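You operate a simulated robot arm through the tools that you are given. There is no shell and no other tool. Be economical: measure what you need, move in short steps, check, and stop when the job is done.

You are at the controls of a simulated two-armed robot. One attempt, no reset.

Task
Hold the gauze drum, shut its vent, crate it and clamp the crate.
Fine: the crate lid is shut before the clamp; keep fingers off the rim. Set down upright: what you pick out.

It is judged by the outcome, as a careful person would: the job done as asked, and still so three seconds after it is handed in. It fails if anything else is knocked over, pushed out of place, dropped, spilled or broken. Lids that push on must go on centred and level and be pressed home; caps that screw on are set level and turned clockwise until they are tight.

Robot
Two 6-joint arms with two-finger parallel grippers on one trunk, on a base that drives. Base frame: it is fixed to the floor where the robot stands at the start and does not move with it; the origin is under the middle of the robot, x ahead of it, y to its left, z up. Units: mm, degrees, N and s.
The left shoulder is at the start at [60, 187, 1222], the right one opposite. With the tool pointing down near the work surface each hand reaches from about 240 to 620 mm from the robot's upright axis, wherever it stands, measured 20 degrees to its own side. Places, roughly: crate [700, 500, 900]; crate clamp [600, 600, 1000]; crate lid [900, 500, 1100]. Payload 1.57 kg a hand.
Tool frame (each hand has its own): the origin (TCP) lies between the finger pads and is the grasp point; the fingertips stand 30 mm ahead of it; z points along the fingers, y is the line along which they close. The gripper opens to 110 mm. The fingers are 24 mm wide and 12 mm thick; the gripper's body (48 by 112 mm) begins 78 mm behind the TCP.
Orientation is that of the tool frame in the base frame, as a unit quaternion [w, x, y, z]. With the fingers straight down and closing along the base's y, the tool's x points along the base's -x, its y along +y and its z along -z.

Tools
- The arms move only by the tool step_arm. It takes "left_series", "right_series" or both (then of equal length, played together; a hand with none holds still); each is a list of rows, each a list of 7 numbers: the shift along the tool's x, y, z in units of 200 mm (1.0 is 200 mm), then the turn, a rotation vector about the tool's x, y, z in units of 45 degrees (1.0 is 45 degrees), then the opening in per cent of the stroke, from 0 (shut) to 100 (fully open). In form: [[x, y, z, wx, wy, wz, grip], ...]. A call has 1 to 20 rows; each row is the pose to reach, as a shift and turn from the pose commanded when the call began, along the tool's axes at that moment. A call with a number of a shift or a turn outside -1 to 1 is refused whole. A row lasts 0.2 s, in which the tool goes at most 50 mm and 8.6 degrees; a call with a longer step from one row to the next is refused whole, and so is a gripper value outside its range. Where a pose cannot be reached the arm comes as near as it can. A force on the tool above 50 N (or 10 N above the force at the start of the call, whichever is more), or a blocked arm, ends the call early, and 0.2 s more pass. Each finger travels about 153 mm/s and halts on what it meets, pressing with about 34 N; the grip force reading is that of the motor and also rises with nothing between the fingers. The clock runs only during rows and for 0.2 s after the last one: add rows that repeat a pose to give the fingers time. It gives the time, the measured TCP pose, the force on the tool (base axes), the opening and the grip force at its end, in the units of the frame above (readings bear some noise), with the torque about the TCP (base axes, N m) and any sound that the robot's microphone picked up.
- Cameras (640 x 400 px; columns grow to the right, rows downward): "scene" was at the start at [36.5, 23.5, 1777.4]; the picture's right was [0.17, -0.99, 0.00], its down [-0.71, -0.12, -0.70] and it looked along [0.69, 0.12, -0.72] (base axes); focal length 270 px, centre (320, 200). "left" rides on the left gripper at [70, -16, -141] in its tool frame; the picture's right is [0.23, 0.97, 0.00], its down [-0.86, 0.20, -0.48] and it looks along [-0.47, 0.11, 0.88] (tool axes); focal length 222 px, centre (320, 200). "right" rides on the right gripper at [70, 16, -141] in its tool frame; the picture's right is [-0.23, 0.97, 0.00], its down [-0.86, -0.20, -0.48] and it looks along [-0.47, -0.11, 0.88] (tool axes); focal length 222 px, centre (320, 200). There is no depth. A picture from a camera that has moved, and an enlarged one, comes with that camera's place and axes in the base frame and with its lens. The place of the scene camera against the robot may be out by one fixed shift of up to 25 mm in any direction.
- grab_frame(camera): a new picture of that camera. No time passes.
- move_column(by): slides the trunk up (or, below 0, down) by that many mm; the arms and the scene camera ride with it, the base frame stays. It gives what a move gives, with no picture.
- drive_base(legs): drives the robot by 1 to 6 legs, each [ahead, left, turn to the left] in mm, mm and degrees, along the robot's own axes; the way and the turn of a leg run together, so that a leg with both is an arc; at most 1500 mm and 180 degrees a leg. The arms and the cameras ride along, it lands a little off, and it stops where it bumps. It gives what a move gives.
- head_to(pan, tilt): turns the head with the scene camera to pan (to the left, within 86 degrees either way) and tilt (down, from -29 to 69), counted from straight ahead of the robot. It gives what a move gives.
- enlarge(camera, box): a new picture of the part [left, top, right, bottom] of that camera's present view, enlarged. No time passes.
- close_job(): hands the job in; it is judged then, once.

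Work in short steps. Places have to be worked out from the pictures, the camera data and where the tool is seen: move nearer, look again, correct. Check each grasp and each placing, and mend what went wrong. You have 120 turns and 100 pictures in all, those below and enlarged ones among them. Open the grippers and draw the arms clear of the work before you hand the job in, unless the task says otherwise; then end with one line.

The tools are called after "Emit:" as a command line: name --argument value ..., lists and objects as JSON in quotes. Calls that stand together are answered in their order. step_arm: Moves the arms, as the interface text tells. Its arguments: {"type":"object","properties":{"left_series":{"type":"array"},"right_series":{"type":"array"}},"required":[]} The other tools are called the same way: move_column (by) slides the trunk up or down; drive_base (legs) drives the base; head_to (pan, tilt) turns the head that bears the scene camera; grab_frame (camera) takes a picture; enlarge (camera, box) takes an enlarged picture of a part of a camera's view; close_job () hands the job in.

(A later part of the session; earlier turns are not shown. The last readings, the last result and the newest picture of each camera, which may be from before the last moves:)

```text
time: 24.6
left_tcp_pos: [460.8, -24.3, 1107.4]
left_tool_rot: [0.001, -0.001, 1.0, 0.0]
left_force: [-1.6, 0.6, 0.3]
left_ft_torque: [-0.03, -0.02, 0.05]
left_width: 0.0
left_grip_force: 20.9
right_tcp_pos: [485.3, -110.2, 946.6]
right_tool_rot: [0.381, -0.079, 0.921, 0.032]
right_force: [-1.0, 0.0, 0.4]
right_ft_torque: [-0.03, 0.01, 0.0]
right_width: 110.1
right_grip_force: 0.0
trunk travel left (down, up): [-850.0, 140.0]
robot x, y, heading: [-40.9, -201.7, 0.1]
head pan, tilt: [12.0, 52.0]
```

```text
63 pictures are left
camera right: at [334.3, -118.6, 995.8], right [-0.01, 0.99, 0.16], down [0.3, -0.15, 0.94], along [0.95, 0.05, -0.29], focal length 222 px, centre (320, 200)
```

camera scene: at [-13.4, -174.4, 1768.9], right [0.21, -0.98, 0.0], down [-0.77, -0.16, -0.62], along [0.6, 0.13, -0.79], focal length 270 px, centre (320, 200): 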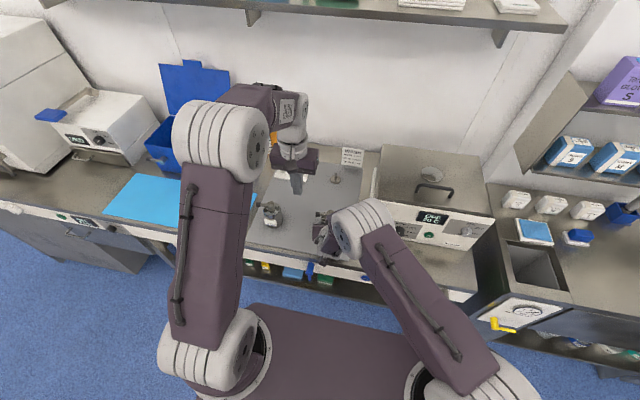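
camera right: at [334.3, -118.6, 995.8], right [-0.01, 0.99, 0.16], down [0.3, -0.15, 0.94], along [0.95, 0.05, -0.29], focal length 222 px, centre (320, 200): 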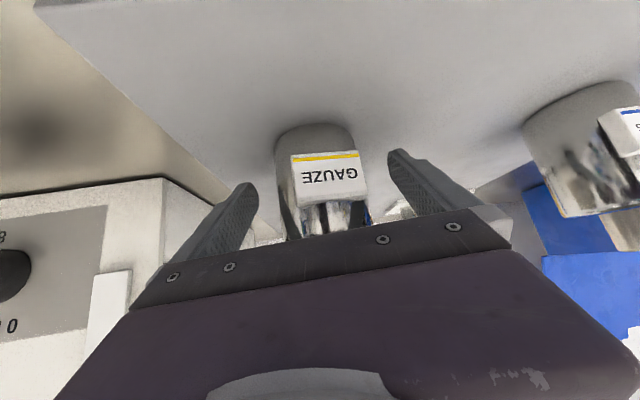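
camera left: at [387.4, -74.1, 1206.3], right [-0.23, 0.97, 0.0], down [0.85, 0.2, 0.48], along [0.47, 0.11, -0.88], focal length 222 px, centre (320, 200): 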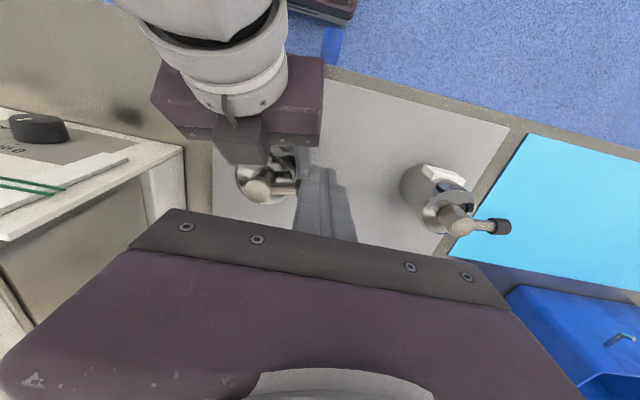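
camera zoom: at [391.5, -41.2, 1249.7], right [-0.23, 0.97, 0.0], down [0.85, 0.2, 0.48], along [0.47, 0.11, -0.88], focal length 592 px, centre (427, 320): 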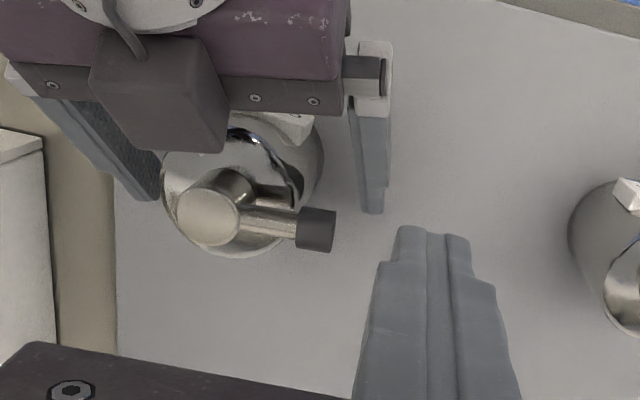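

The drum is upright again at the same spot, turned about 15° clockwise. The lever kept its angle to the label, so clockwise looks blocked. I yaw the left hand 90° so it can grip the lever itself, and move it above the cap.

Emit:
step_arm --left_series '[[0, 0, 0, 0, 0, 0.167, 20], [0, 0, 0, 0, 0, 0.333, 40], [0, 0, 0, 0, 0, 0.5, 40], [0, 0, 0, 0, 0, 0.667, 40], [0, 0, 0, 0, 0, 0.833, 40], [0, 0, 0, 0, 0, 1.0, 40]]'

Emit:
step_arm --left_series '[[0, 0, 0, 0, 0, 0.167, 40], [0, 0, 0, 0, 0, 0.333, 40], [0, 0, 0, 0, 0, 0.5, 40], [0, 0, 0, 0, 0, 0.667, 40], [0, 0, 0, 0, 0, 0.833, 40], [0, 0, 0, 0, 0, 1.0, 40]]'

Emit:
grab_frame --camera "left"

```text
time: 26.0
left_tcp_pos: [461.3, -24.1, 1106.8]
left_tool_rot: [0.001, 0.384, 0.923, 0.0]
left_force: [-0.1, 0.0, 0.3]
left_ft_torque: [0.02, 0.0, -0.07]
left_width: 44.2
left_grip_force: 0.1
right_tcp_pos: [485.3, -110.2, 945.0]
right_tool_rot: [0.382, -0.079, 0.92, 0.032]
right_force: [-0.3, 0.3, 0.5]
right_ft_torque: [0.0, 0.01, -0.04]
right_width: 110.0
right_grip_force: 0.1
trunk travel left (down, up): [-850.0, 140.0]
robot x, y, heading: [-48.0, -201.8, 0.3]
head pan, tilt: [12.0, 52.0]
```

```text
time: 27.4
left_tcp_pos: [462.8, -24.0, 1105.1]
left_tool_rot: [0.0, 0.708, 0.706, 0.0]
left_force: [-0.5, 0.2, -1.3]
left_ft_torque: [-0.02, -0.02, -0.01]
left_width: 43.8
left_grip_force: 0.1
right_tcp_pos: [485.6, -110.4, 946.0]
right_tool_rot: [0.381, -0.079, 0.92, 0.033]
right_force: [0.0, -0.6, -0.1]
right_ft_torque: [0.0, 0.01, 0.0]
right_width: 110.0
right_grip_force: 0.0
trunk travel left (down, up): [-850.0, 140.0]
robot x, y, heading: [-44.5, -196.6, 0.1]
head pan, tilt: [12.0, 52.0]
```

```text
62 pictures are left
camera left: at [445.8, 44.7, 1249.1], right [0.97, 0.23, 0.0], down [0.2, -0.86, 0.48], along [0.11, -0.47, -0.88], focal length 222 px, centre (320, 200)
```

left: 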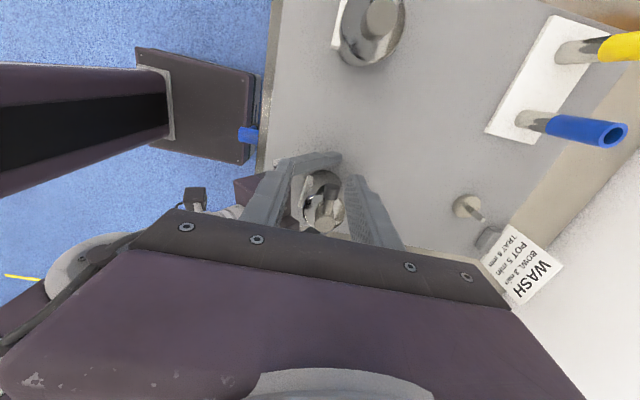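

The camera now looks from the +y side. I move over the cap and descend with the fingers straddling the lever.

Emit:
step_arm --left_series '[[-0.1, 0.07, 0, 0, 0, 0, 40], [-0.21, 0.145, 0.0, 0, 0, 0, 40], [-0.21, 0.145, 0.14, 0, 0, 0, 40], [-0.21, 0.145, 0.28, 0, 0, 0, 40], [-0.21, 0.145, 0.41, 0, 0, 0, 40]]'

Emit:
enlarge --camera "left" --box '[200, 100, 440, 250]'

```text
time: 28.6
left_tcp_pos: [490.3, -65.4, 1024.9]
left_tool_rot: [0.0, 0.706, 0.708, -0.001]
left_force: [-1.4, 0.5, 0.3]
left_ft_torque: [0.0, 0.02, 0.02]
left_width: 44.2
left_grip_force: 0.0
right_tcp_pos: [485.7, -110.5, 945.6]
right_tool_rot: [0.381, -0.08, 0.92, 0.032]
right_force: [-0.3, -0.2, -0.3]
right_ft_torque: [0.01, -0.03, 0.03]
right_width: 109.8
right_grip_force: 0.0
trunk travel left (down, up): [-850.0, 140.0]
robot x, y, heading: [-44.8, -199.4, 0.2]
head pan, tilt: [12.0, 52.0]
```

```text
2.67 times, centred on (320, 175) of left
camera zoom: at [474.4, 3.1, 1166.8], right [0.97, 0.23, 0.0], down [0.2, -0.86, 0.48], along [0.11, -0.47, -0.88], focal length 592 px, centre (320, 267)
```

zoom: 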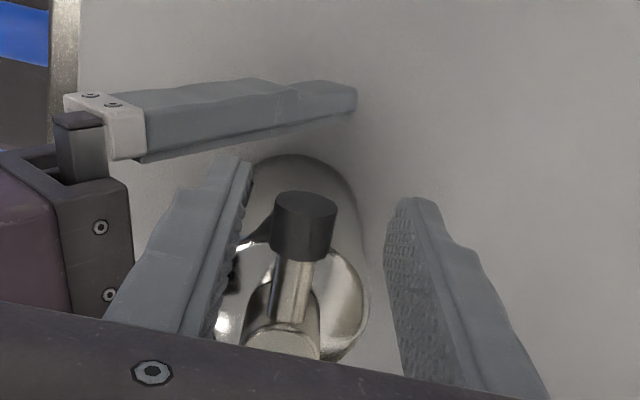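

The cap is between the fingers. I close the left hand on it, then sweep it about 15° counter-clockwise around the stem to turn the drum back and learn which way the lever moves.

Emit:
step_arm --left_series '[[0, -0.01, 0, 0, 0, 0, 25], [0, -0.01, 0, 0, 0, 0, 15], [0, -0.01, 0, 0, 0, 0, 10], [0, -0.01, 0, 0, 0, 0, 10]]'

Emit:
enlarge --camera "left" --box '[200, 100, 440, 250]'

```text
time: 29.6
left_tcp_pos: [488.8, -65.9, 1024.1]
left_tool_rot: [0.0, 0.707, 0.708, 0.0]
left_force: [0.5, -0.4, 1.8]
left_ft_torque: [-0.03, -0.02, -0.02]
left_width: 17.1
left_grip_force: 31.7
right_tcp_pos: [485.1, -110.5, 945.8]
right_tool_rot: [0.381, -0.079, 0.921, 0.032]
right_force: [-0.3, -0.2, 0.5]
right_ft_torque: [0.0, -0.02, 0.0]
right_width: 110.0
right_grip_force: 0.1
trunk travel left (down, up): [-850.0, 140.0]
robot x, y, heading: [-42.4, -195.9, 0.1]
head pan, tilt: [12.0, 52.0]
```

```text
2.67 times, centred on (320, 175) of left
camera zoom: at [472.1, 3.5, 1167.1], right [0.97, 0.23, 0.0], down [0.2, -0.85, 0.48], along [0.11, -0.47, -0.88], focal length 592 px, centre (320, 267)
```

zoom: 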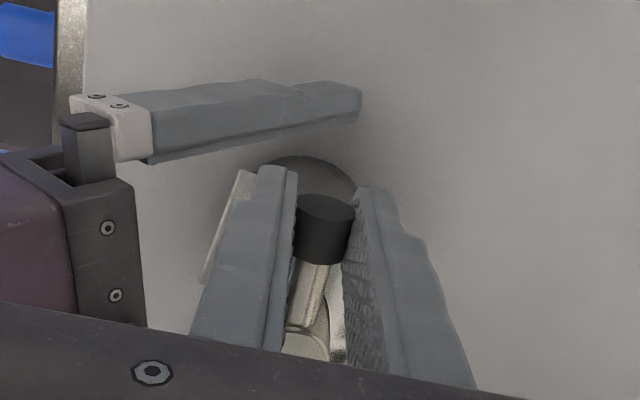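

The left hand holds the cap at 17 mm. I sweep about 15° counter-clockwise around the stem, turning the tool with it.

Emit:
step_arm --left_series '[[-0.001, -0.0145, 0, 0, 0, -0.083, 10], [-0.004, -0.029, 0, 0, 0, -0.167, 10], [-0.008, -0.044, 0, 0, 0, -0.25, 10], [-0.014, -0.0585, 0, 0, 0, -0.333, 10], [-0.014, -0.0585, 0, 0, 0, -0.333, 10]]'

Emit:
enlarge --camera "left" --box '[200, 100, 440, 250]'

Emit:
grab_frame --camera "right"

```text
time: 30.8
left_tcp_pos: [475.6, -69.1, 1023.0]
left_tool_rot: [0.0, 0.608, 0.794, 0.0]
left_force: [-0.1, -0.2, 0.4]
left_ft_torque: [0.03, 0.03, -0.02]
left_width: 16.7
left_grip_force: 32.4
right_tcp_pos: [484.9, -109.8, 946.2]
right_tool_rot: [0.382, -0.079, 0.92, 0.032]
right_force: [1.4, 0.6, 0.0]
right_ft_torque: [-0.04, -0.01, -0.02]
right_width: 110.0
right_grip_force: 0.1
trunk travel left (down, up): [-850.0, 140.0]
robot x, y, heading: [-45.8, -202.8, -0.0]
head pan, tilt: [12.0, 52.0]
```

```text
2.67 times, centred on (320, 175) of left
camera zoom: at [443.2, -6.6, 1167.2], right [0.88, 0.47, 0.0], down [0.42, -0.77, 0.48], along [0.23, -0.42, -0.88], focal length 592 px, centre (320, 267)
```

zoom: 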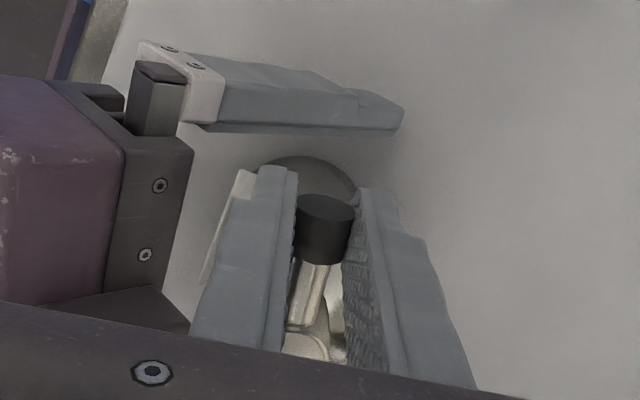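

```text
58 pictures are left
camera right: at [334.6, -118.6, 995.7], right [-0.01, 0.99, 0.16], down [0.3, -0.15, 0.94], along [0.95, 0.05, -0.29], focal length 222 px, centre (320, 200)
```

right: 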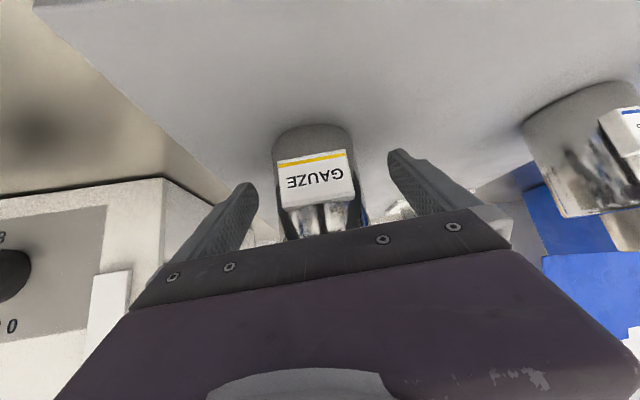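

The lever and the drum turned back together, so the unheld drum simply spins. The label now faces the right hand squarely. I close the right hand to hold the drum.

Emit:
step_arm --right_series '[[0, 0, 0, 0, 0, 0, 70], [0, 0, 0, 0, 0, 0, 55], [0, 0, 0, 0, 0, 0, 35], [0, 0, 0, 0, 0, 0, 35], [0, 0, 0, 0, 0, 0, 35]]'

Emit:
grab_frame --camera "right"

```text
time: 32.0
left_tcp_pos: [476.5, -68.8, 1023.8]
left_tool_rot: [-0.001, 0.608, 0.794, 0.0]
left_force: [-1.3, 7.6, 0.3]
left_ft_torque: [0.01, -0.02, -0.04]
left_width: 16.9
left_grip_force: 31.6
right_tcp_pos: [485.4, -110.2, 945.7]
right_tool_rot: [0.382, -0.079, 0.92, 0.032]
right_force: [2.4, -8.3, 0.0]
right_ft_torque: [0.68, 0.02, 0.03]
right_width: 61.3
right_grip_force: 34.2
trunk travel left (down, up): [-850.0, 140.0]
robot x, y, heading: [-46.7, -198.1, 0.1]
head pan, tilt: [12.0, 52.0]
```

```text
57 pictures are left
camera right: at [334.7, -118.8, 995.7], right [-0.01, 0.99, 0.16], down [0.3, -0.15, 0.94], along [0.95, 0.05, -0.29], focal length 222 px, centre (320, 200)
```

right: 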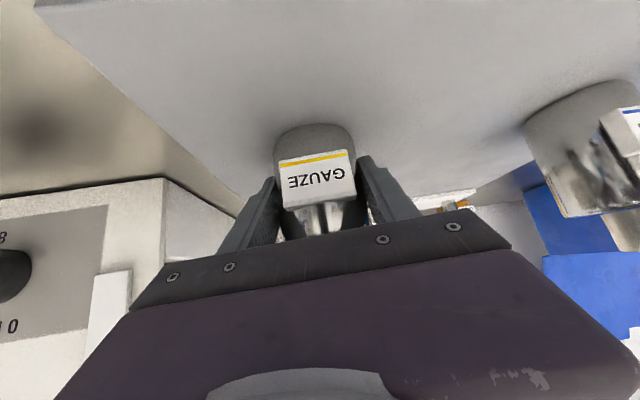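

The drum is held, with a slight 8 N sideways strain. I try a true arc of 25° clockwise while gripping the lever, so the drum can't tip, and watch whether the label stays put.

Emit:
step_arm --left_series '[[0.008, 0.02, 0, 0, 0, 0.111, 10], [0.008, 0.0395, 0, 0, 0, 0.222, 10], [0.006, 0.059, 0, 0, 0, 0.333, 10], [0.003, 0.0785, 0, 0, 0, 0.444, 10], [-0.002, 0.098, 0, 0, 0, 0.555, 10]]'

Emit:
grab_frame --camera "right"

Emit:
enlarge --camera "left" --box '[200, 100, 440, 250]'

```text
time: 33.2
left_tcp_pos: [495.8, -64.8, 1023.9]
left_tool_rot: [0.0, 0.766, 0.642, 0.001]
left_force: [-2.5, -7.1, 1.0]
left_ft_torque: [0.0, 0.0, 0.55]
left_width: 18.4
left_grip_force: 32.5
right_tcp_pos: [485.6, -110.1, 946.7]
right_tool_rot: [0.381, -0.081, 0.921, 0.033]
right_force: [2.5, 7.2, -1.6]
right_ft_torque: [-0.52, 0.17, -0.6]
right_width: 60.7
right_grip_force: 34.1
trunk travel left (down, up): [-850.0, 140.0]
robot x, y, heading: [-43.2, -202.5, -0.0]
head pan, tilt: [12.0, 52.0]
```

```text
56 pictures are left
camera right: at [334.6, -118.3, 995.9], right [-0.01, 0.99, 0.16], down [0.3, -0.15, 0.94], along [0.96, 0.06, -0.29], focal length 222 px, centre (320, 200)
```

right: 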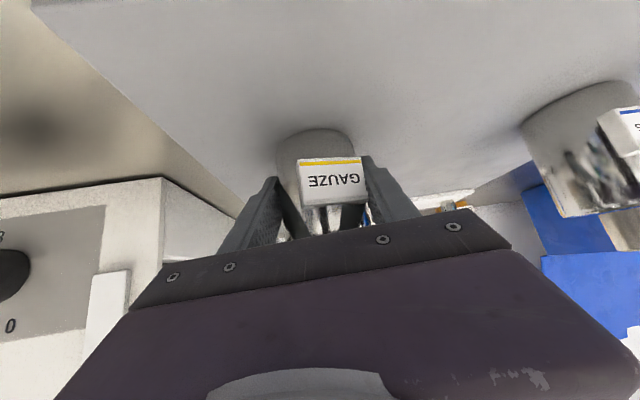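

```text
2.67 times, centred on (320, 175) of left
camera zoom: at [492.9, 6.2, 1167.1], right [1.0, 0.05, 0.0], down [0.05, -0.88, 0.48], along [0.03, -0.48, -0.88], focal length 592 px, centre (320, 267)
```

zoom: 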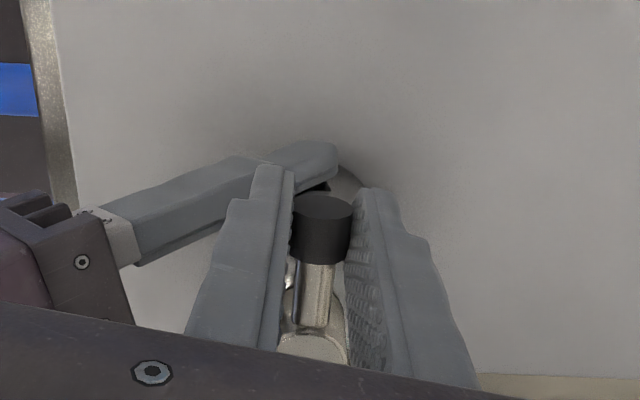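

With a pure twist of about 0.6 N·m the drum slips clockwise in the grip and the lever doesn't move. I now sweep back 25° counter-clockwise, watching whether the label stays put this time.

Emit:
step_arm --left_series '[[0.0, -0.02, 0, 0, 0, -0.111, 10], [-0.003, -0.039, 0, 0, 0, -0.222, 10], [-0.007, -0.058, 0, 0, 0, -0.333, 10], [-0.013, -0.077, 0, 0, 0, -0.444, 10], [-0.021, -0.095, 0, 0, 0, -0.555, 10]]'

Emit:
grab_frame --camera "right"

```text
time: 34.4
left_tcp_pos: [477.6, -66.1, 1024.4]
left_tool_rot: [0.002, 0.608, 0.794, 0.0]
left_force: [17.9, -22.3, -7.2]
left_ft_torque: [-0.46, -0.36, 0.33]
left_width: 17.9
left_grip_force: 32.5
right_tcp_pos: [483.8, -109.1, 945.2]
right_tool_rot: [0.381, -0.081, 0.921, 0.033]
right_force: [-19.6, 22.5, 7.5]
right_ft_torque: [-0.82, -1.03, 0.31]
right_width: 61.2
right_grip_force: 34.1
trunk travel left (down, up): [-850.0, 140.0]
robot x, y, heading: [-43.5, -199.1, -0.1]
head pan, tilt: [12.0, 52.0]
```

```text
54 pictures are left
camera right: at [334.1, -117.9, 995.9], right [-0.01, 0.99, 0.16], down [0.3, -0.15, 0.94], along [0.95, 0.06, -0.29], focal length 222 px, centre (320, 200)
```

right: 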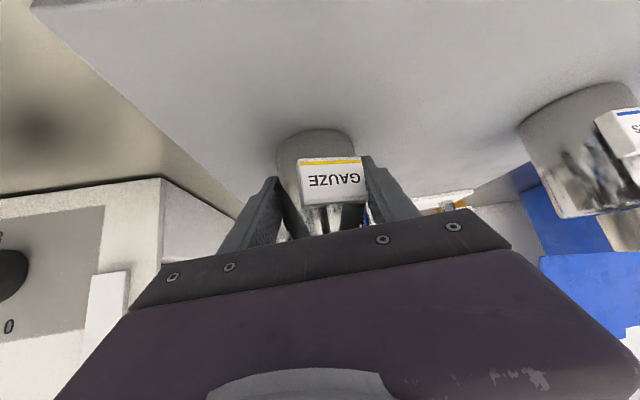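

The label stayed put this time, so the lever turns counter-clockwise. There's about 28 N of radial strain, so I ease the left hand inward and look.

Emit:
step_arm --left_series '[[-0.012, 0.0, 0, 0, 0, 0, 12], [-0.012, 0.0, 0, 0, 0, 0, 25], [-0.012, 0.0, 0, 0, 0, 0, 25]]'

Emit:
enlarge --camera "left" --box '[180, 90, 440, 250]'

```text
time: 35.2
left_tcp_pos: [475.7, -66.8, 1025.0]
left_tool_rot: [-0.001, 0.608, 0.794, 0.0]
left_force: [-0.2, 0.2, -0.2]
left_ft_torque: [0.01, -0.02, 0.01]
left_width: 27.5
left_grip_force: 0.0
right_tcp_pos: [484.4, -111.5, 945.1]
right_tool_rot: [0.381, -0.078, 0.921, 0.031]
right_force: [-0.4, -1.3, 0.2]
right_ft_torque: [0.03, 0.02, 0.01]
right_width: 60.8
right_grip_force: 33.9
trunk travel left (down, up): [-850.0, 140.0]
robot x, y, heading: [-47.2, -200.7, 0.2]
head pan, tilt: [12.0, 52.0]
```

```text
2.46 times, centred on (310, 170) of left
camera zoom: at [443.7, -5.0, 1166.7], right [0.88, 0.47, 0.0], down [0.42, -0.77, 0.48], along [0.22, -0.42, -0.88], focal length 547 px, centre (345, 274)
```

zoom: 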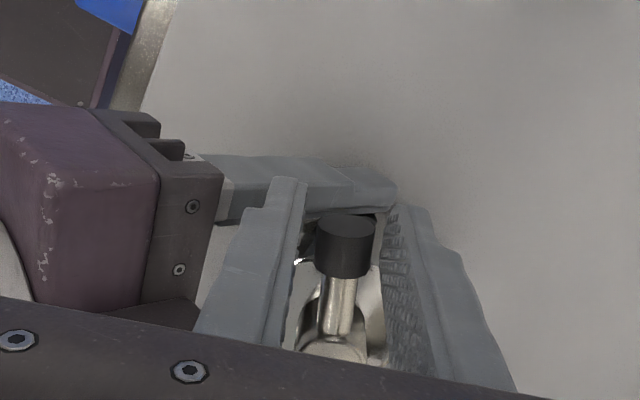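

The lever does turn counter-clockwise, but with the hand at the label it would swing into the right gripper. I'll let go, turn the whole drum so the label faces away, and grip it again. First I free both hands: left up, right opened and backed out.

Emit:
step_arm --left_series '[[0, 0, 0, 0, 0, 0, 45], [0, 0, -0.15, 0, 0, 0, 45], [0, 0, -0.3, 0, 0, 0, 45], [0, 0, -0.4, 0, 0, 0, 45], [0, 0, -0.4, 0, 0, 0, 45], [0, 0, -0.4, 0, 0, 0, 45]]' --right_series '[[0, 0, 0, 0, 0, 0, 65], [0, 0, 0, 0, 0, 0, 90], [0, 0, 0, 0, 0, 0, 100], [0, 0, -0.12, 0, 0, 0, 100], [0, 0, -0.26, 0, 0, 0, 100], [0, 0, -0.4, 0, 0, 0, 100]]'

Emit:
drive_base --legs '[[45, 0, 0]]'

Emit:
grab_frame --camera "left"

```text
time: 36.6
left_tcp_pos: [476.4, -67.1, 1103.9]
left_tool_rot: [0.0, 0.608, 0.794, 0.0]
left_force: [-0.1, -0.5, 0.3]
left_ft_torque: [0.0, 0.0, 0.0]
left_width: 49.4
left_grip_force: 0.1
right_tcp_pos: [427.6, -119.8, 1002.1]
right_tool_rot: [0.382, -0.079, 0.92, 0.032]
right_force: [-1.6, 0.3, -0.5]
right_ft_torque: [0.03, -0.03, 0.01]
right_width: 110.1
right_grip_force: 0.1
trunk travel left (down, up): [-850.0, 140.0]
robot x, y, heading: [-43.1, -198.3, 0.2]
head pan, tilt: [12.0, 52.0]
```

```text
time: 37.5
left_tcp_pos: [514.5, -66.9, 1107.8]
left_tool_rot: [0.002, 0.608, 0.794, 0.002]
left_force: [-0.3, -0.4, 0.8]
left_ft_torque: [0.0, -0.08, -0.01]
left_width: 49.6
left_grip_force: 0.0
right_tcp_pos: [466.8, -118.6, 1004.7]
right_tool_rot: [0.385, -0.08, 0.919, 0.032]
right_force: [-0.7, -0.6, 0.4]
right_ft_torque: [-0.02, -0.02, -0.04]
right_width: 110.1
right_grip_force: 0.1
trunk travel left (down, up): [-850.0, 140.0]
robot x, y, heading: [-2.9, -199.4, 0.2]
head pan, tilt: [12.0, 52.0]
```

```text
52 pictures are left
camera left: at [480.3, -4.9, 1250.9], right [0.88, 0.47, 0.01], down [0.41, -0.77, 0.48], along [0.23, -0.42, -0.88], focal length 222 px, centre (320, 200)
```

left: 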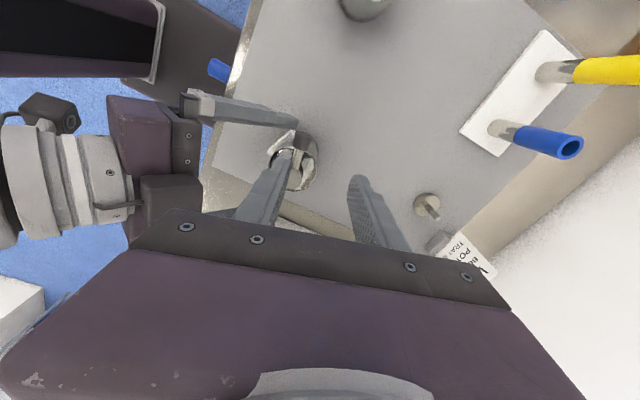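

The drum wasn't touched. I pull the right hand back a little more, bring the left over the lever and look.

Emit:
step_arm --right_series '[[0, 0, -0.1, 0, 0, 0, 100], [0, 0, -0.2, 0, 0, 0, 100], [0, 0, -0.28, 0, 0, 0, 100]]' --left_series '[[0.1, -0.1, 0, 0, 0, 0, 45], [0.2, -0.2, 0, 0, 0, 0, 45], [0.3, -0.3, -0.1, 0, 0, 0, 45]]'

Emit:
enlarge --camera "left" --box '[180, 60, 440, 240]'

```text
time: 38.3
left_tcp_pos: [448.2, -23.8, 1124.6]
left_tool_rot: [0.0, 0.608, 0.794, 0.0]
left_force: [0.0, -0.7, 0.2]
left_ft_torque: [0.01, -0.02, 0.01]
left_width: 49.6
left_grip_force: 0.1
right_tcp_pos: [436.8, -121.4, 1044.7]
right_tool_rot: [0.381, -0.08, 0.921, 0.029]
right_force: [-0.6, 0.2, -0.2]
right_ft_torque: [0.02, -0.01, 0.01]
right_width: 110.2
right_grip_force: 0.0
right hand out of reach, approached as far as the arm can: row 3
trunk travel left (down, up): [-850.0, 140.0]
robot x, y, heading: [0.7, -201.6, -0.1]
head pan, tilt: [12.0, 52.0]
```

```text
2.22 times, centred on (310, 150) of left
camera zoom: at [414.5, 38.2, 1266.9], right [0.88, 0.47, 0.0], down [0.42, -0.77, 0.48], along [0.23, -0.42, -0.88], focal length 494 px, centre (342, 311)
```

zoom: 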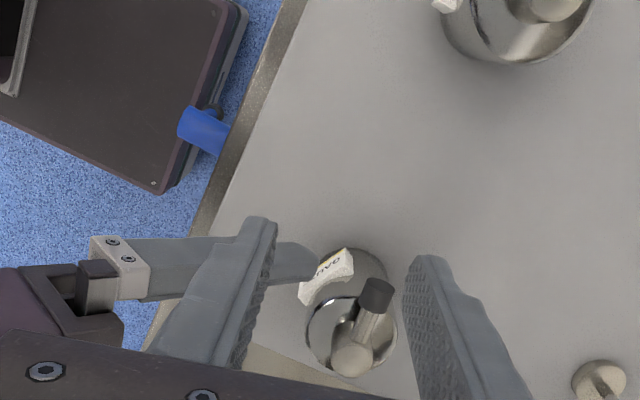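

The drum stands fine, with the axis near (500, -110), the cap near (497, -69) and the label facing front-left. I raise the right hand out of the way and lower the left onto the lever again.

Emit:
step_arm --right_series '[[-0.07, -0.07, -0.07, 0, 0, 0, 100], [-0.14, -0.14, -0.14, 0, 0, 0, 100], [-0.21, -0.2, -0.21, 0, 0, 0, 100], [-0.28, -0.25, -0.28, 0, 0, 0, 100], [-0.28, -0.25, -0.28, 0, 0, 0, 100], [-0.28, -0.25, -0.28, 0, 0, 0, 100], [-0.28, -0.25, -0.28, 0, 0, 0, 100]]' --left_series '[[0, 0, 0, 0, 0, 0.06, 45], [0, 0, 0, 0, 0, 0.12, 45], [0, 0, 0, 0, 0, 0.178, 45], [-0.13, 0.09, 0.0, 0, 0, 0.178, 45], [-0.27, 0.179, 0.1, 0, 0, 0.178, 45], [-0.27, 0.179, 0.3, 0, 0, 0.178, 45], [-0.27, 0.179, 0.5, 0, 0, 0.178, 45]]'

Emit:
enlarge --camera "left" --box '[180, 90, 440, 250]'

```text
time: 39.9
left_tcp_pos: [497.1, -66.6, 1024.0]
left_tool_rot: [0.0, 0.663, 0.749, 0.0]
left_force: [0.6, -0.2, 0.0]
left_ft_torque: [-0.03, 0.01, 0.0]
left_width: 49.4
left_grip_force: 0.2
right_tcp_pos: [446.0, -171.7, 1122.7]
right_tool_rot: [0.38, -0.08, 0.921, 0.031]
right_force: [0.4, 0.0, -0.1]
right_ft_torque: [0.0, -0.03, 0.01]
right_width: 110.2
right_grip_force: 0.2
trunk travel left (down, up): [-850.0, 140.0]
robot x, y, heading: [1.7, -199.9, -0.3]
head pan, tilt: [12.0, 52.0]
```

```text
2.46 times, centred on (310, 170) of left
camera zoom: at [472.8, -0.9, 1166.8], right [0.94, 0.35, 0.0], down [0.3, -0.82, 0.48], along [0.17, -0.45, -0.88], focal length 547 px, centre (345, 274)
```

zoom: 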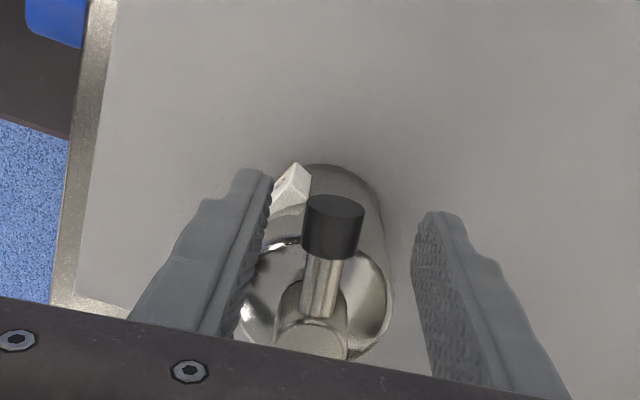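

The cap is centred. I close on it and rotate the unheld drum 45° clockwise about its axis (501, -109).

Emit:
step_arm --left_series '[[0, -0.007, 0, 0, 0, 0, 25], [0, -0.007, 0, 0, 0, 0, 10], [0, -0.007, 0, 0, 0, 0, 10], [-0.002, 0.021, 0, 0, 0, 0.167, 10], [-0.0075, 0.049, 0, 0, 0, 0.333, 10], [-0.0165, 0.076, 0, 0, 0, 0.5, 10], [-0.029, 0.101, 0, 0, 0, 0.667, 10], [-0.0445, 0.125, 0, 0, 0, 0.833, 10], [-0.0635, 0.146, 0, 0, 0, 1.0, 10]]'

Emit:
grab_frame --camera "left"

```text
time: 41.9
left_tcp_pos: [526.0, -77.0, 1023.7]
left_tool_rot: [0.0, 0.899, 0.438, 0.0]
left_force: [0.0, -0.7, 0.3]
left_ft_torque: [-0.03, 0.0, 0.06]
left_width: 17.0
left_grip_force: 31.6
right_tcp_pos: [445.3, -172.3, 1123.8]
right_tool_rot: [0.381, -0.079, 0.921, 0.032]
right_force: [-0.4, -0.3, -0.5]
right_ft_torque: [-0.03, 0.02, -0.03]
right_width: 109.8
right_grip_force: 0.0
trunk travel left (down, up): [-850.0, 140.0]
robot x, y, heading: [-5.6, -199.4, 0.3]
head pan, tilt: [12.0, 52.0]
```

```text
49 pictures are left
camera left: at [557.9, -12.6, 1167.2], right [0.91, -0.42, 0.0], down [-0.37, -0.8, 0.48], along [-0.2, -0.43, -0.88], focal length 222 px, centre (320, 200)
```

left: 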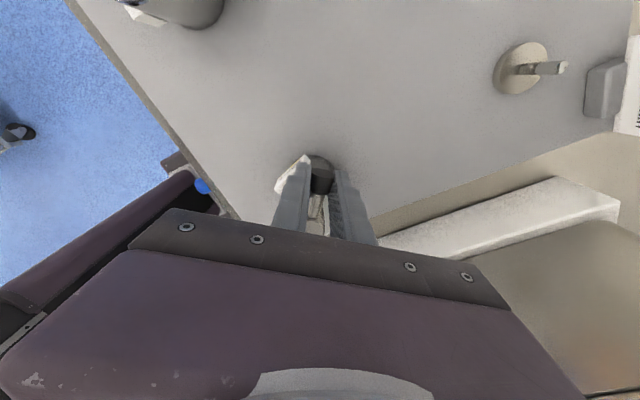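

The drum turned freely with only 0.06 N·m. I continue another 45°.

Emit:
step_arm --left_series '[[-0.002, 0.028, 0, 0, 0, 0.167, 10], [-0.0075, 0.056, 0, 0, 0, 0.333, 10], [-0.0165, 0.083, 0, 0, 0, 0.5, 10], [-0.029, 0.108, 0, 0, 0, 0.667, 10], [-0.0445, 0.132, 0, 0, 0, 0.833, 10], [-0.0635, 0.153, 0, 0, 0, 1.0, 10]]'

```text
time: 43.3
left_tcp_pos: [542.8, -105.1, 1024.0]
left_tool_rot: [0.0, 0.998, 0.06, 0.0]
left_force: [-0.7, 0.1, -0.1]
left_ft_torque: [0.0, -0.07, 0.01]
left_width: 16.7
left_grip_force: 32.0
right_tcp_pos: [445.6, -171.8, 1123.9]
right_tool_rot: [0.381, -0.08, 0.921, 0.032]
right_force: [-0.2, 0.3, 0.0]
right_ft_torque: [-0.04, 0.0, -0.01]
right_width: 110.2
right_grip_force: 0.1
trunk travel left (down, up): [-850.0, 140.0]
robot x, y, heading: [2.6, -198.5, -0.1]
head pan, tilt: [12.0, 52.0]
```

This still works. I continue another 37° so the label ends on the far side.

Emit:
step_arm --left_series '[[-0.002, 0.028, 0, 0, 0, 0.167, 10], [-0.0075, 0.056, 0, 0, 0, 0.333, 10], [-0.0165, 0.083, 0, 0, 0, 0.5, 10], [-0.029, 0.108, 0, 0, 0, 0.667, 10], [-0.0445, 0.132, 0, 0, 0, 0.833, 10]]'

Emit:
grab_frame --camera "left"

Emit:
grab_frame --camera "right"

```text
time: 44.3
left_tcp_pos: [508.0, -169.6, 1023.2]
left_tool_rot: [-0.034, 0.986, -0.161, 0.021]
left_force: [-6.6, 1.4, 16.8]
left_ft_torque: [0.12, 0.75, -0.01]
left_width: 17.1
left_grip_force: 31.7
left hand out of reach, approached as far as the arm can: row 2, 3, 4, 5
right_tcp_pos: [440.0, -176.6, 1120.4]
right_tool_rot: [0.375, -0.073, 0.924, 0.028]
right_force: [0.4, -0.8, -0.2]
right_ft_torque: [-0.01, 0.01, -0.02]
right_width: 110.2
right_grip_force: 0.1
trunk travel left (down, up): [-850.0, 140.0]
robot x, y, heading: [-1.6, -200.3, 0.1]
head pan, tilt: [12.0, 52.0]
stopped in row 5 (left hand): the force on the tool passed its limit (the readings are from after the stop); the commanded pose is now the measured one
```

```text
48 pictures are left
camera left: at [571.3, -186.5, 1168.5], right [-0.09, -0.99, -0.07], down [-0.9, 0.06, 0.44], along [-0.43, 0.1, -0.9], focal length 222 px, centre (320, 200)
```

left: 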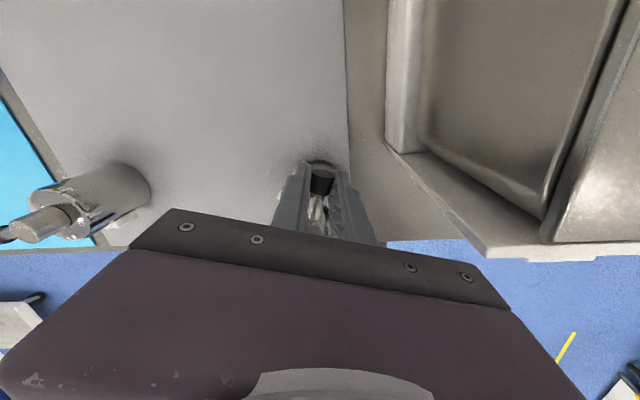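

```text
47 pictures are left
camera right: at [289.6, -182.9, 1172.5], right [0.01, 0.99, 0.16], down [0.31, -0.15, 0.94], along [0.95, 0.04, -0.3], focal length 222 px, centre (320, 200)
```

right: 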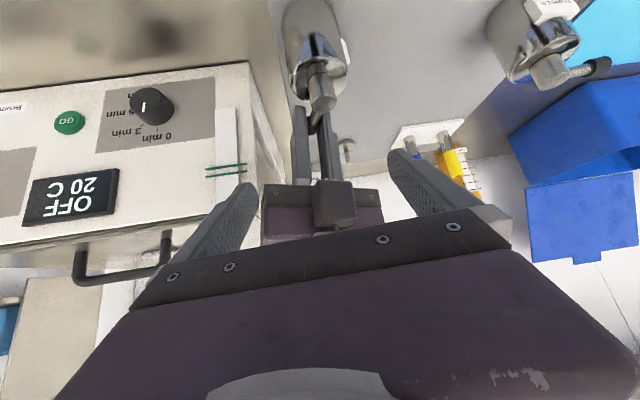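

The left wrist hit its limit and dragged the drum about 60 mm to the right. It still stands upright, though. I open the left hand, lift it off, and look from above.

Emit:
step_arm --left_series '[[0, 0, 0, 0, 0, 0, 25], [0, 0, 0, 0, 0, 0, 45], [0, 0, 0, 0, 0, 0, 45]]'

Emit:
enlarge --camera "left" --box '[200, 100, 440, 250]'

Emit:
enlarge --camera "right" --box '[240, 0, 420, 120]'

```text
time: 45.1
left_tcp_pos: [507.6, -168.0, 1016.9]
left_tool_rot: [-0.036, 0.986, -0.161, 0.016]
left_force: [0.3, 3.2, -1.0]
left_ft_torque: [-0.25, 0.01, -0.04]
left_width: 49.8
left_grip_force: 0.1
right_tcp_pos: [442.0, -175.7, 1119.2]
right_tool_rot: [0.375, -0.074, 0.924, 0.029]
right_force: [-0.6, -4.3, 1.3]
right_ft_torque: [-0.13, -0.05, -0.16]
right_width: 110.2
right_grip_force: 0.0
trunk travel left (down, up): [-850.0, 140.0]
robot x, y, heading: [-0.2, -199.3, 0.2]
head pan, tilt: [12.0, 52.0]
```

```text
2.67 times, centred on (320, 175) of left
camera zoom: at [572.3, -185.9, 1162.5], right [-0.1, -0.99, -0.07], down [-0.89, 0.05, 0.45], along [-0.44, 0.1, -0.89], focal length 592 px, centre (320, 267)
```

zoom: 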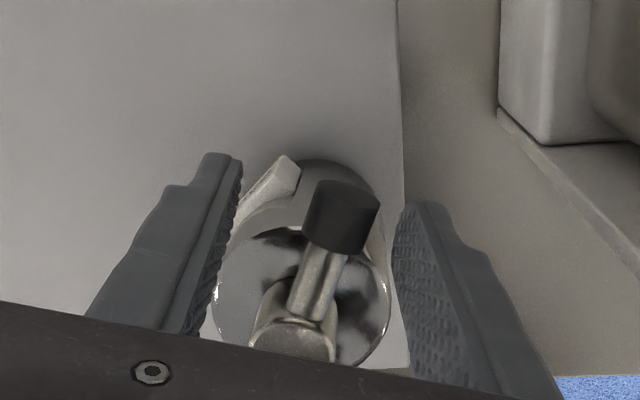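

```text
3.33 times, centred on (330, 60) of right
camera zoom: at [292.4, -182.9, 1171.2], right [0.01, 0.99, 0.16], down [0.31, -0.15, 0.94], along [0.95, 0.04, -0.31], focal length 740 px, centre (287, 667)
```

zoom: 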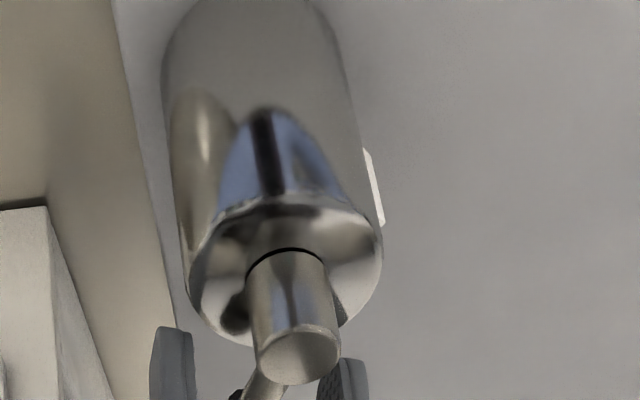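

The drum is upright at about (475, -161), its label now on the far side (az ~155°) and the lever pointing +x/-y. That is the orientation I wanted. I lift the left hand clear and start unwinding its wrist.

Emit:
step_arm --left_series '[[0, 0, -0.1, 0, 0, 0, 55], [0, 0, -0.25, 0, 0, 0, 55], [0, 0, -0.4, 0, 0, 0, 55], [0.1, 0.05, -0.5, 0, 0, -0.15, 55], [0.2, -0.05, -0.5, 0, 0, -0.3, 55], [0.2, -0.2, -0.5, 0, 0, -0.45, 55], [0.2, -0.35, -0.5, 0, 0, -0.6, 55], [0.2, -0.5, -0.5, 0, 0, -0.75, 30], [0.2, -0.65, -0.5, 0, 0, -0.9, 0]]'

Emit:
grab_frame --camera "left"

```text
time: 47.1
left_tcp_pos: [583.0, -64.8, 1131.4]
left_tool_rot: [-0.025, 0.981, 0.191, 0.031]
left_force: [-1.0, 0.0, -0.6]
left_ft_torque: [-0.03, 0.01, -0.05]
left_width: 0.2
left_grip_force: 21.5
right_tcp_pos: [441.9, -174.9, 1120.0]
right_tool_rot: [0.374, -0.074, 0.924, 0.028]
right_force: [-0.3, 0.0, -0.3]
right_ft_torque: [-0.03, -0.02, 0.0]
right_width: 110.0
right_grip_force: 0.0
trunk travel left (down, up): [-850.0, 140.0]
robot x, y, heading: [5.0, -197.1, 0.1]
head pan, tilt: [12.0, 52.0]
```

```text
44 pictures are left
camera left: at [635.4, -32.3, 1279.5], right [0.58, -0.82, -0.02], down [-0.74, -0.53, 0.41], along [-0.35, -0.22, -0.91], focal length 222 px, centre (320, 200)
```

left: 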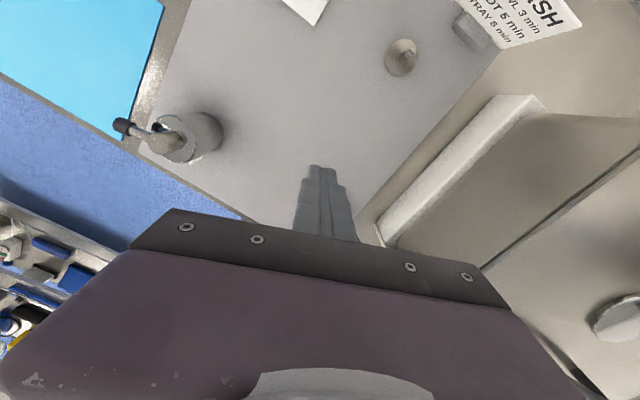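

I level the left hand's small tilt, unwind the wrist another 45°, and back the robot 30 mm so the right hand has room.

Emit:
step_arm --left_series '[[0, 0, 0, -0.047, -0.09, 0, 0]]'

Emit:
step_arm --left_series '[[0, 0, 0, 0, 0, -0.167, 0], [0, 0, 0, 0, 0, -0.333, 0], [0, 0, 0, 0, 0, -0.5, 0], [0, 0, 0, 0, 0, -0.667, 0], [0, 0, 0, 0, 0, -0.833, 0], [0, 0, 0, 0, 0, -1.0, 0]]'

Emit:
drive_base --legs '[[-30, 0, 0]]'

Emit:
step_arm --left_series '[[0, 0, 0, 0, 0, -0.167, 0], [0, 0, 0, 0, 0, -0.333, 0], [0, 0, 0, 0, 0, -0.5, 0], [0, 0, 0, 0, 0, -0.667, 0], [0, 0, 0, 0, 0, -0.833, 0], [0, 0, 0, 0, 0, -1.0, 0]]'

```text
time: 47.5
left_tcp_pos: [584.3, -65.9, 1130.9]
left_tool_rot: [0.0, 0.982, 0.189, 0.0]
left_force: [-0.2, 0.1, 0.1]
left_ft_torque: [-0.03, 0.01, -0.01]
left_width: 0.0
left_grip_force: 21.1
right_tcp_pos: [443.2, -174.5, 1119.4]
right_tool_rot: [0.374, -0.074, 0.924, 0.029]
right_force: [-0.3, -0.9, -1.0]
right_ft_torque: [0.0, 0.0, -0.01]
right_width: 110.2
right_grip_force: 0.0
trunk travel left (down, up): [-850.0, 140.0]
robot x, y, heading: [-6.1, -197.7, 0.2]
head pan, tilt: [12.0, 52.0]
```

```text
time: 48.9
left_tcp_pos: [582.6, -65.7, 1131.3]
left_tool_rot: [-0.001, 0.834, 0.552, 0.001]
left_force: [0.2, -0.2, 0.0]
left_ft_torque: [0.01, -0.04, -0.01]
left_width: 0.1
left_grip_force: 21.4
right_tcp_pos: [441.4, -176.0, 1119.7]
right_tool_rot: [0.375, -0.074, 0.924, 0.028]
right_force: [0.2, 0.1, 0.2]
right_ft_torque: [0.01, 0.01, 0.01]
right_width: 110.0
right_grip_force: 0.1
trunk travel left (down, up): [-850.0, 140.0]
robot x, y, heading: [0.4, -197.7, 0.1]
head pan, tilt: [12.0, 52.0]
```

```text
time: 49.8
left_tcp_pos: [560.3, -64.7, 1127.1]
left_tool_rot: [-0.003, 0.834, 0.551, -0.002]
left_force: [1.0, 0.1, -0.5]
left_ft_torque: [0.02, 0.09, 0.01]
left_width: 0.0
left_grip_force: 21.0
right_tcp_pos: [419.7, -176.9, 1117.3]
right_tool_rot: [0.372, -0.073, 0.925, 0.029]
right_force: [0.6, -0.2, 0.3]
right_ft_torque: [-0.04, 0.06, -0.02]
right_width: 110.0
right_grip_force: 0.1
trunk travel left (down, up): [-850.0, 140.0]
robot x, y, heading: [-29.7, -201.2, -0.2]
head pan, tilt: [12.0, 52.0]
```

```text
time: 51.2
left_tcp_pos: [552.7, -66.6, 1132.0]
left_tool_rot: [-0.001, 0.559, 0.829, -0.001]
left_force: [-0.6, -0.2, 0.0]
left_ft_torque: [0.02, -0.03, -0.01]
left_width: 0.0
left_grip_force: 21.5
right_tcp_pos: [411.5, -176.7, 1119.5]
right_tool_rot: [0.374, -0.075, 0.924, 0.029]
right_force: [-0.6, 0.2, 0.0]
right_ft_torque: [-0.02, 0.02, 0.0]
right_width: 110.2
right_grip_force: 0.1
trunk travel left (down, up): [-850.0, 140.0]
robot x, y, heading: [-28.1, -199.4, 0.0]
head pan, tilt: [12.0, 52.0]
```

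The left wrist is unwound. I lower the right hand to the standoff in front of the drum's new position.

Emit:
step_arm --right_series '[[0.1, 0.005, 0.1, 0, 0, 0, 100], [0.2, 0.01, 0.2, 0, 0, 0, 100], [0.3, 0.015, 0.3, 0, 0, 0, 100], [0.41, 0.022, 0.4, 0, -0.02, 0, 100]]'

Emit:
grab_frame --camera "right"

```text
time: 52.2
left_tcp_pos: [555.5, -65.8, 1130.9]
left_tool_rot: [-0.001, 0.56, 0.829, -0.001]
left_force: [0.3, 0.3, 0.4]
left_ft_torque: [-0.01, 0.01, 0.0]
left_width: 0.0
left_grip_force: 21.1
right_tcp_pos: [433.1, -146.5, 1022.1]
right_tool_rot: [0.377, -0.075, 0.923, 0.018]
right_force: [0.2, 0.3, -0.2]
right_ft_torque: [0.01, -0.01, 0.0]
right_width: 110.3
right_grip_force: 0.0
right hand out of reach, approached as far as the arm can: row 2, 3, 4
trunk travel left (down, up): [-850.0, 140.0]
robot x, y, heading: [-33.3, -199.9, 0.1]
head pan, tilt: [12.0, 52.0]
```

```text
43 pictures are left
camera right: at [283.6, -149.5, 1073.4], right [0.01, 0.99, 0.13], down [0.3, -0.13, 0.94], along [0.95, 0.03, -0.3], focal length 222 px, centre (320, 200)
```

right: 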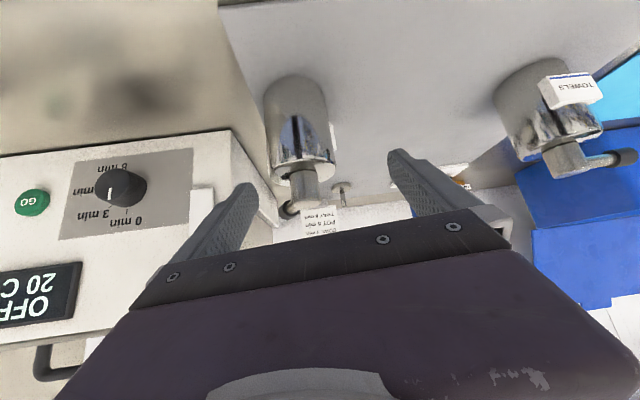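

The arm is at its inner limit again since the drum moved right. I shift the robot right 50 mm and back 15 mm to restore the good geometry. The steriliser corner is near (502, -234), so I'll use a narrower opening.

Emit:
drive_base --legs '[[-15, -50, 0]]'

Emit:
step_arm --right_series '[[0, 0.08, 0, 0, 0, 0, 95], [0, 0.15, 0, 0, 0, 0, 80]]'

Emit:
grab_frame --camera "right"

```text
time: 53.1
left_tcp_pos: [540.8, -108.0, 1129.0]
left_tool_rot: [0.0, 0.559, 0.829, -0.003]
left_force: [-0.3, 0.5, -0.8]
left_ft_torque: [-0.07, 0.02, 0.0]
left_width: 0.2
left_grip_force: 21.0
right_tcp_pos: [419.5, -188.9, 1021.3]
right_tool_rot: [0.376, -0.076, 0.923, 0.014]
right_force: [-0.3, -0.4, -1.1]
right_ft_torque: [-0.04, -0.01, -0.03]
right_width: 109.7
right_grip_force: 0.1
trunk travel left (down, up): [-850.0, 140.0]
robot x, y, heading: [-42.1, -252.5, 0.4]
head pan, tilt: [12.0, 52.0]
```

```text
time: 53.7
left_tcp_pos: [539.6, -110.6, 1129.7]
left_tool_rot: [0.001, 0.559, 0.829, -0.001]
left_force: [-0.5, 0.7, 0.3]
left_ft_torque: [-0.04, -0.02, 0.01]
left_width: 0.0
left_grip_force: 21.2
right_tcp_pos: [413.7, -161.5, 1021.1]
right_tool_rot: [0.376, -0.076, 0.923, 0.016]
right_force: [0.2, 0.2, 0.5]
right_ft_torque: [-0.04, 0.01, -0.02]
right_width: 88.3
right_grip_force: 0.2
trunk travel left (down, up): [-850.0, 140.0]
robot x, y, heading: [-44.8, -248.9, 0.3]
head pan, tilt: [12.0, 52.0]
```

```text
42 pictures are left
camera right: at [263.9, -166.1, 1072.7], right [0.01, 0.99, 0.13], down [0.3, -0.13, 0.94], along [0.95, 0.03, -0.3], focal length 222 px, centre (320, 200)
```

right: 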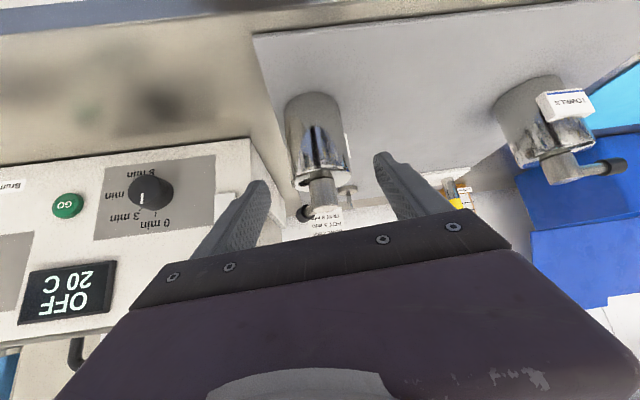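

The drum's axis is now about (472, -156). I shift onto the line and advance to the grasp.

Emit:
step_arm --right_series '[[0.045, -0.004, 0.0, 0, 0, 0, 80], [0.0875, -0.008, 0.05, 0, 0, 0, 80], [0.0875, -0.008, 0.18, 0, 0, 0, 80], [0.0875, -0.008, 0.31, 0, 0, 0, 80], [0.0875, -0.008, 0.443, 0, 0, 0, 80]]'

Emit:
grab_frame --camera "right"

```text
time: 54.9
left_tcp_pos: [538.6, -114.2, 1130.5]
left_tool_rot: [-0.002, 0.559, 0.829, 0.001]
left_force: [0.1, 0.0, 0.2]
left_ft_torque: [0.0, 0.02, 0.0]
left_width: 0.3
left_grip_force: 21.3
right_tcp_pos: [463.6, -160.5, 947.2]
right_tool_rot: [0.377, -0.076, 0.923, 0.018]
right_force: [-0.3, 0.3, 0.9]
right_ft_torque: [0.0, 0.01, -0.02]
right_width: 88.2
right_grip_force: 0.2
trunk travel left (down, up): [-850.0, 140.0]
robot x, y, heading: [-41.3, -250.6, 0.0]
head pan, tilt: [12.0, 52.0]
```

```text
41 pictures are left
camera right: at [312.9, -165.3, 997.9], right [0.01, 0.99, 0.13], down [0.3, -0.13, 0.94], along [0.95, 0.03, -0.3], focal length 222 px, centre (320, 200)
```

right: 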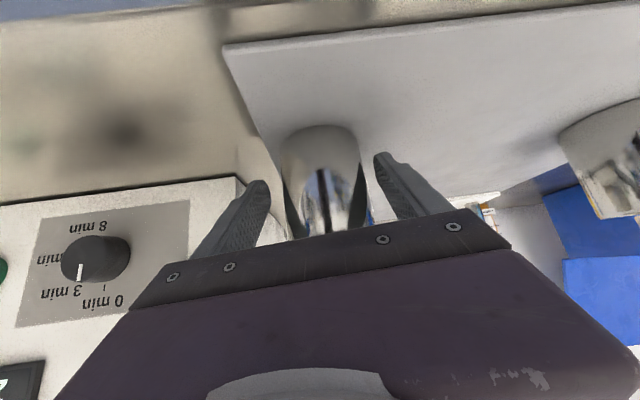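

The drum is centred between the fingers and the label is out of the way. I close the grip and check.

Emit:
step_arm --right_series '[[0, 0, 0, 0, 0, 0, 65], [0, 0, 0, 0, 0, 0, 50], [0, 0, 0, 0, 0, 0, 35], [0, 0, 0, 0, 0, 0, 35]]' --left_series '[[0.03, 0, 0, 0, 0, 0, 0], [0.06, 0, 0, 0, 0, 0, 0], [0.06, 0, 0, 0, 0, 0, 0], [0.06, 0, 0, 0, 0, 0, 0]]'

Emit:
grab_frame --camera "left"

```text
time: 55.9
left_tcp_pos: [534.2, -103.3, 1130.9]
left_tool_rot: [-0.001, 0.56, 0.829, 0.0]
left_force: [-0.7, -0.4, -0.1]
left_ft_torque: [0.02, -0.02, 0.01]
left_width: 0.0
left_grip_force: 20.7
right_tcp_pos: [462.3, -160.9, 946.2]
right_tool_rot: [0.377, -0.076, 0.923, 0.018]
right_force: [-0.6, 0.3, 1.0]
right_ft_torque: [0.09, 0.03, 0.0]
right_width: 61.1
right_grip_force: 34.1
trunk travel left (down, up): [-850.0, 140.0]
robot x, y, heading: [-45.6, -247.9, 0.1]
head pan, tilt: [12.0, 52.0]
```

```text
40 pictures are left
camera left: at [493.4, -45.6, 1274.4], right [0.82, 0.57, 0.0], down [0.51, -0.72, 0.48], along [0.27, -0.39, -0.88], focal length 222 px, centre (320, 200)
```

left: 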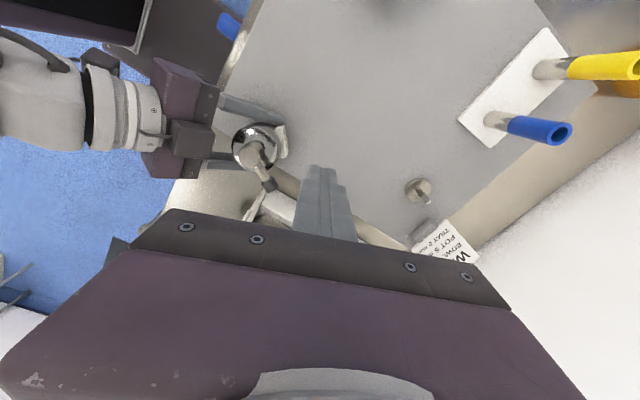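

Emit:
enlarge --camera "left" --box '[200, 100, 320, 220]'

```text
3.33 times, centred on (260, 160) of left
camera zoom: at [493.4, -45.6, 1274.4], right [0.82, 0.57, 0.0], down [0.51, -0.72, 0.48], along [0.27, -0.39, -0.88], focal length 740 px, centre (520, 333)
```

zoom: 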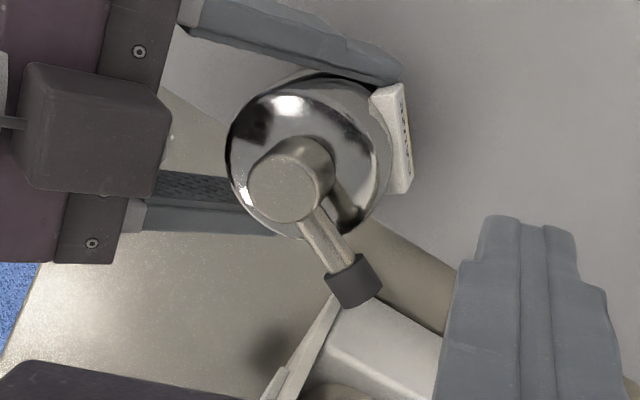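

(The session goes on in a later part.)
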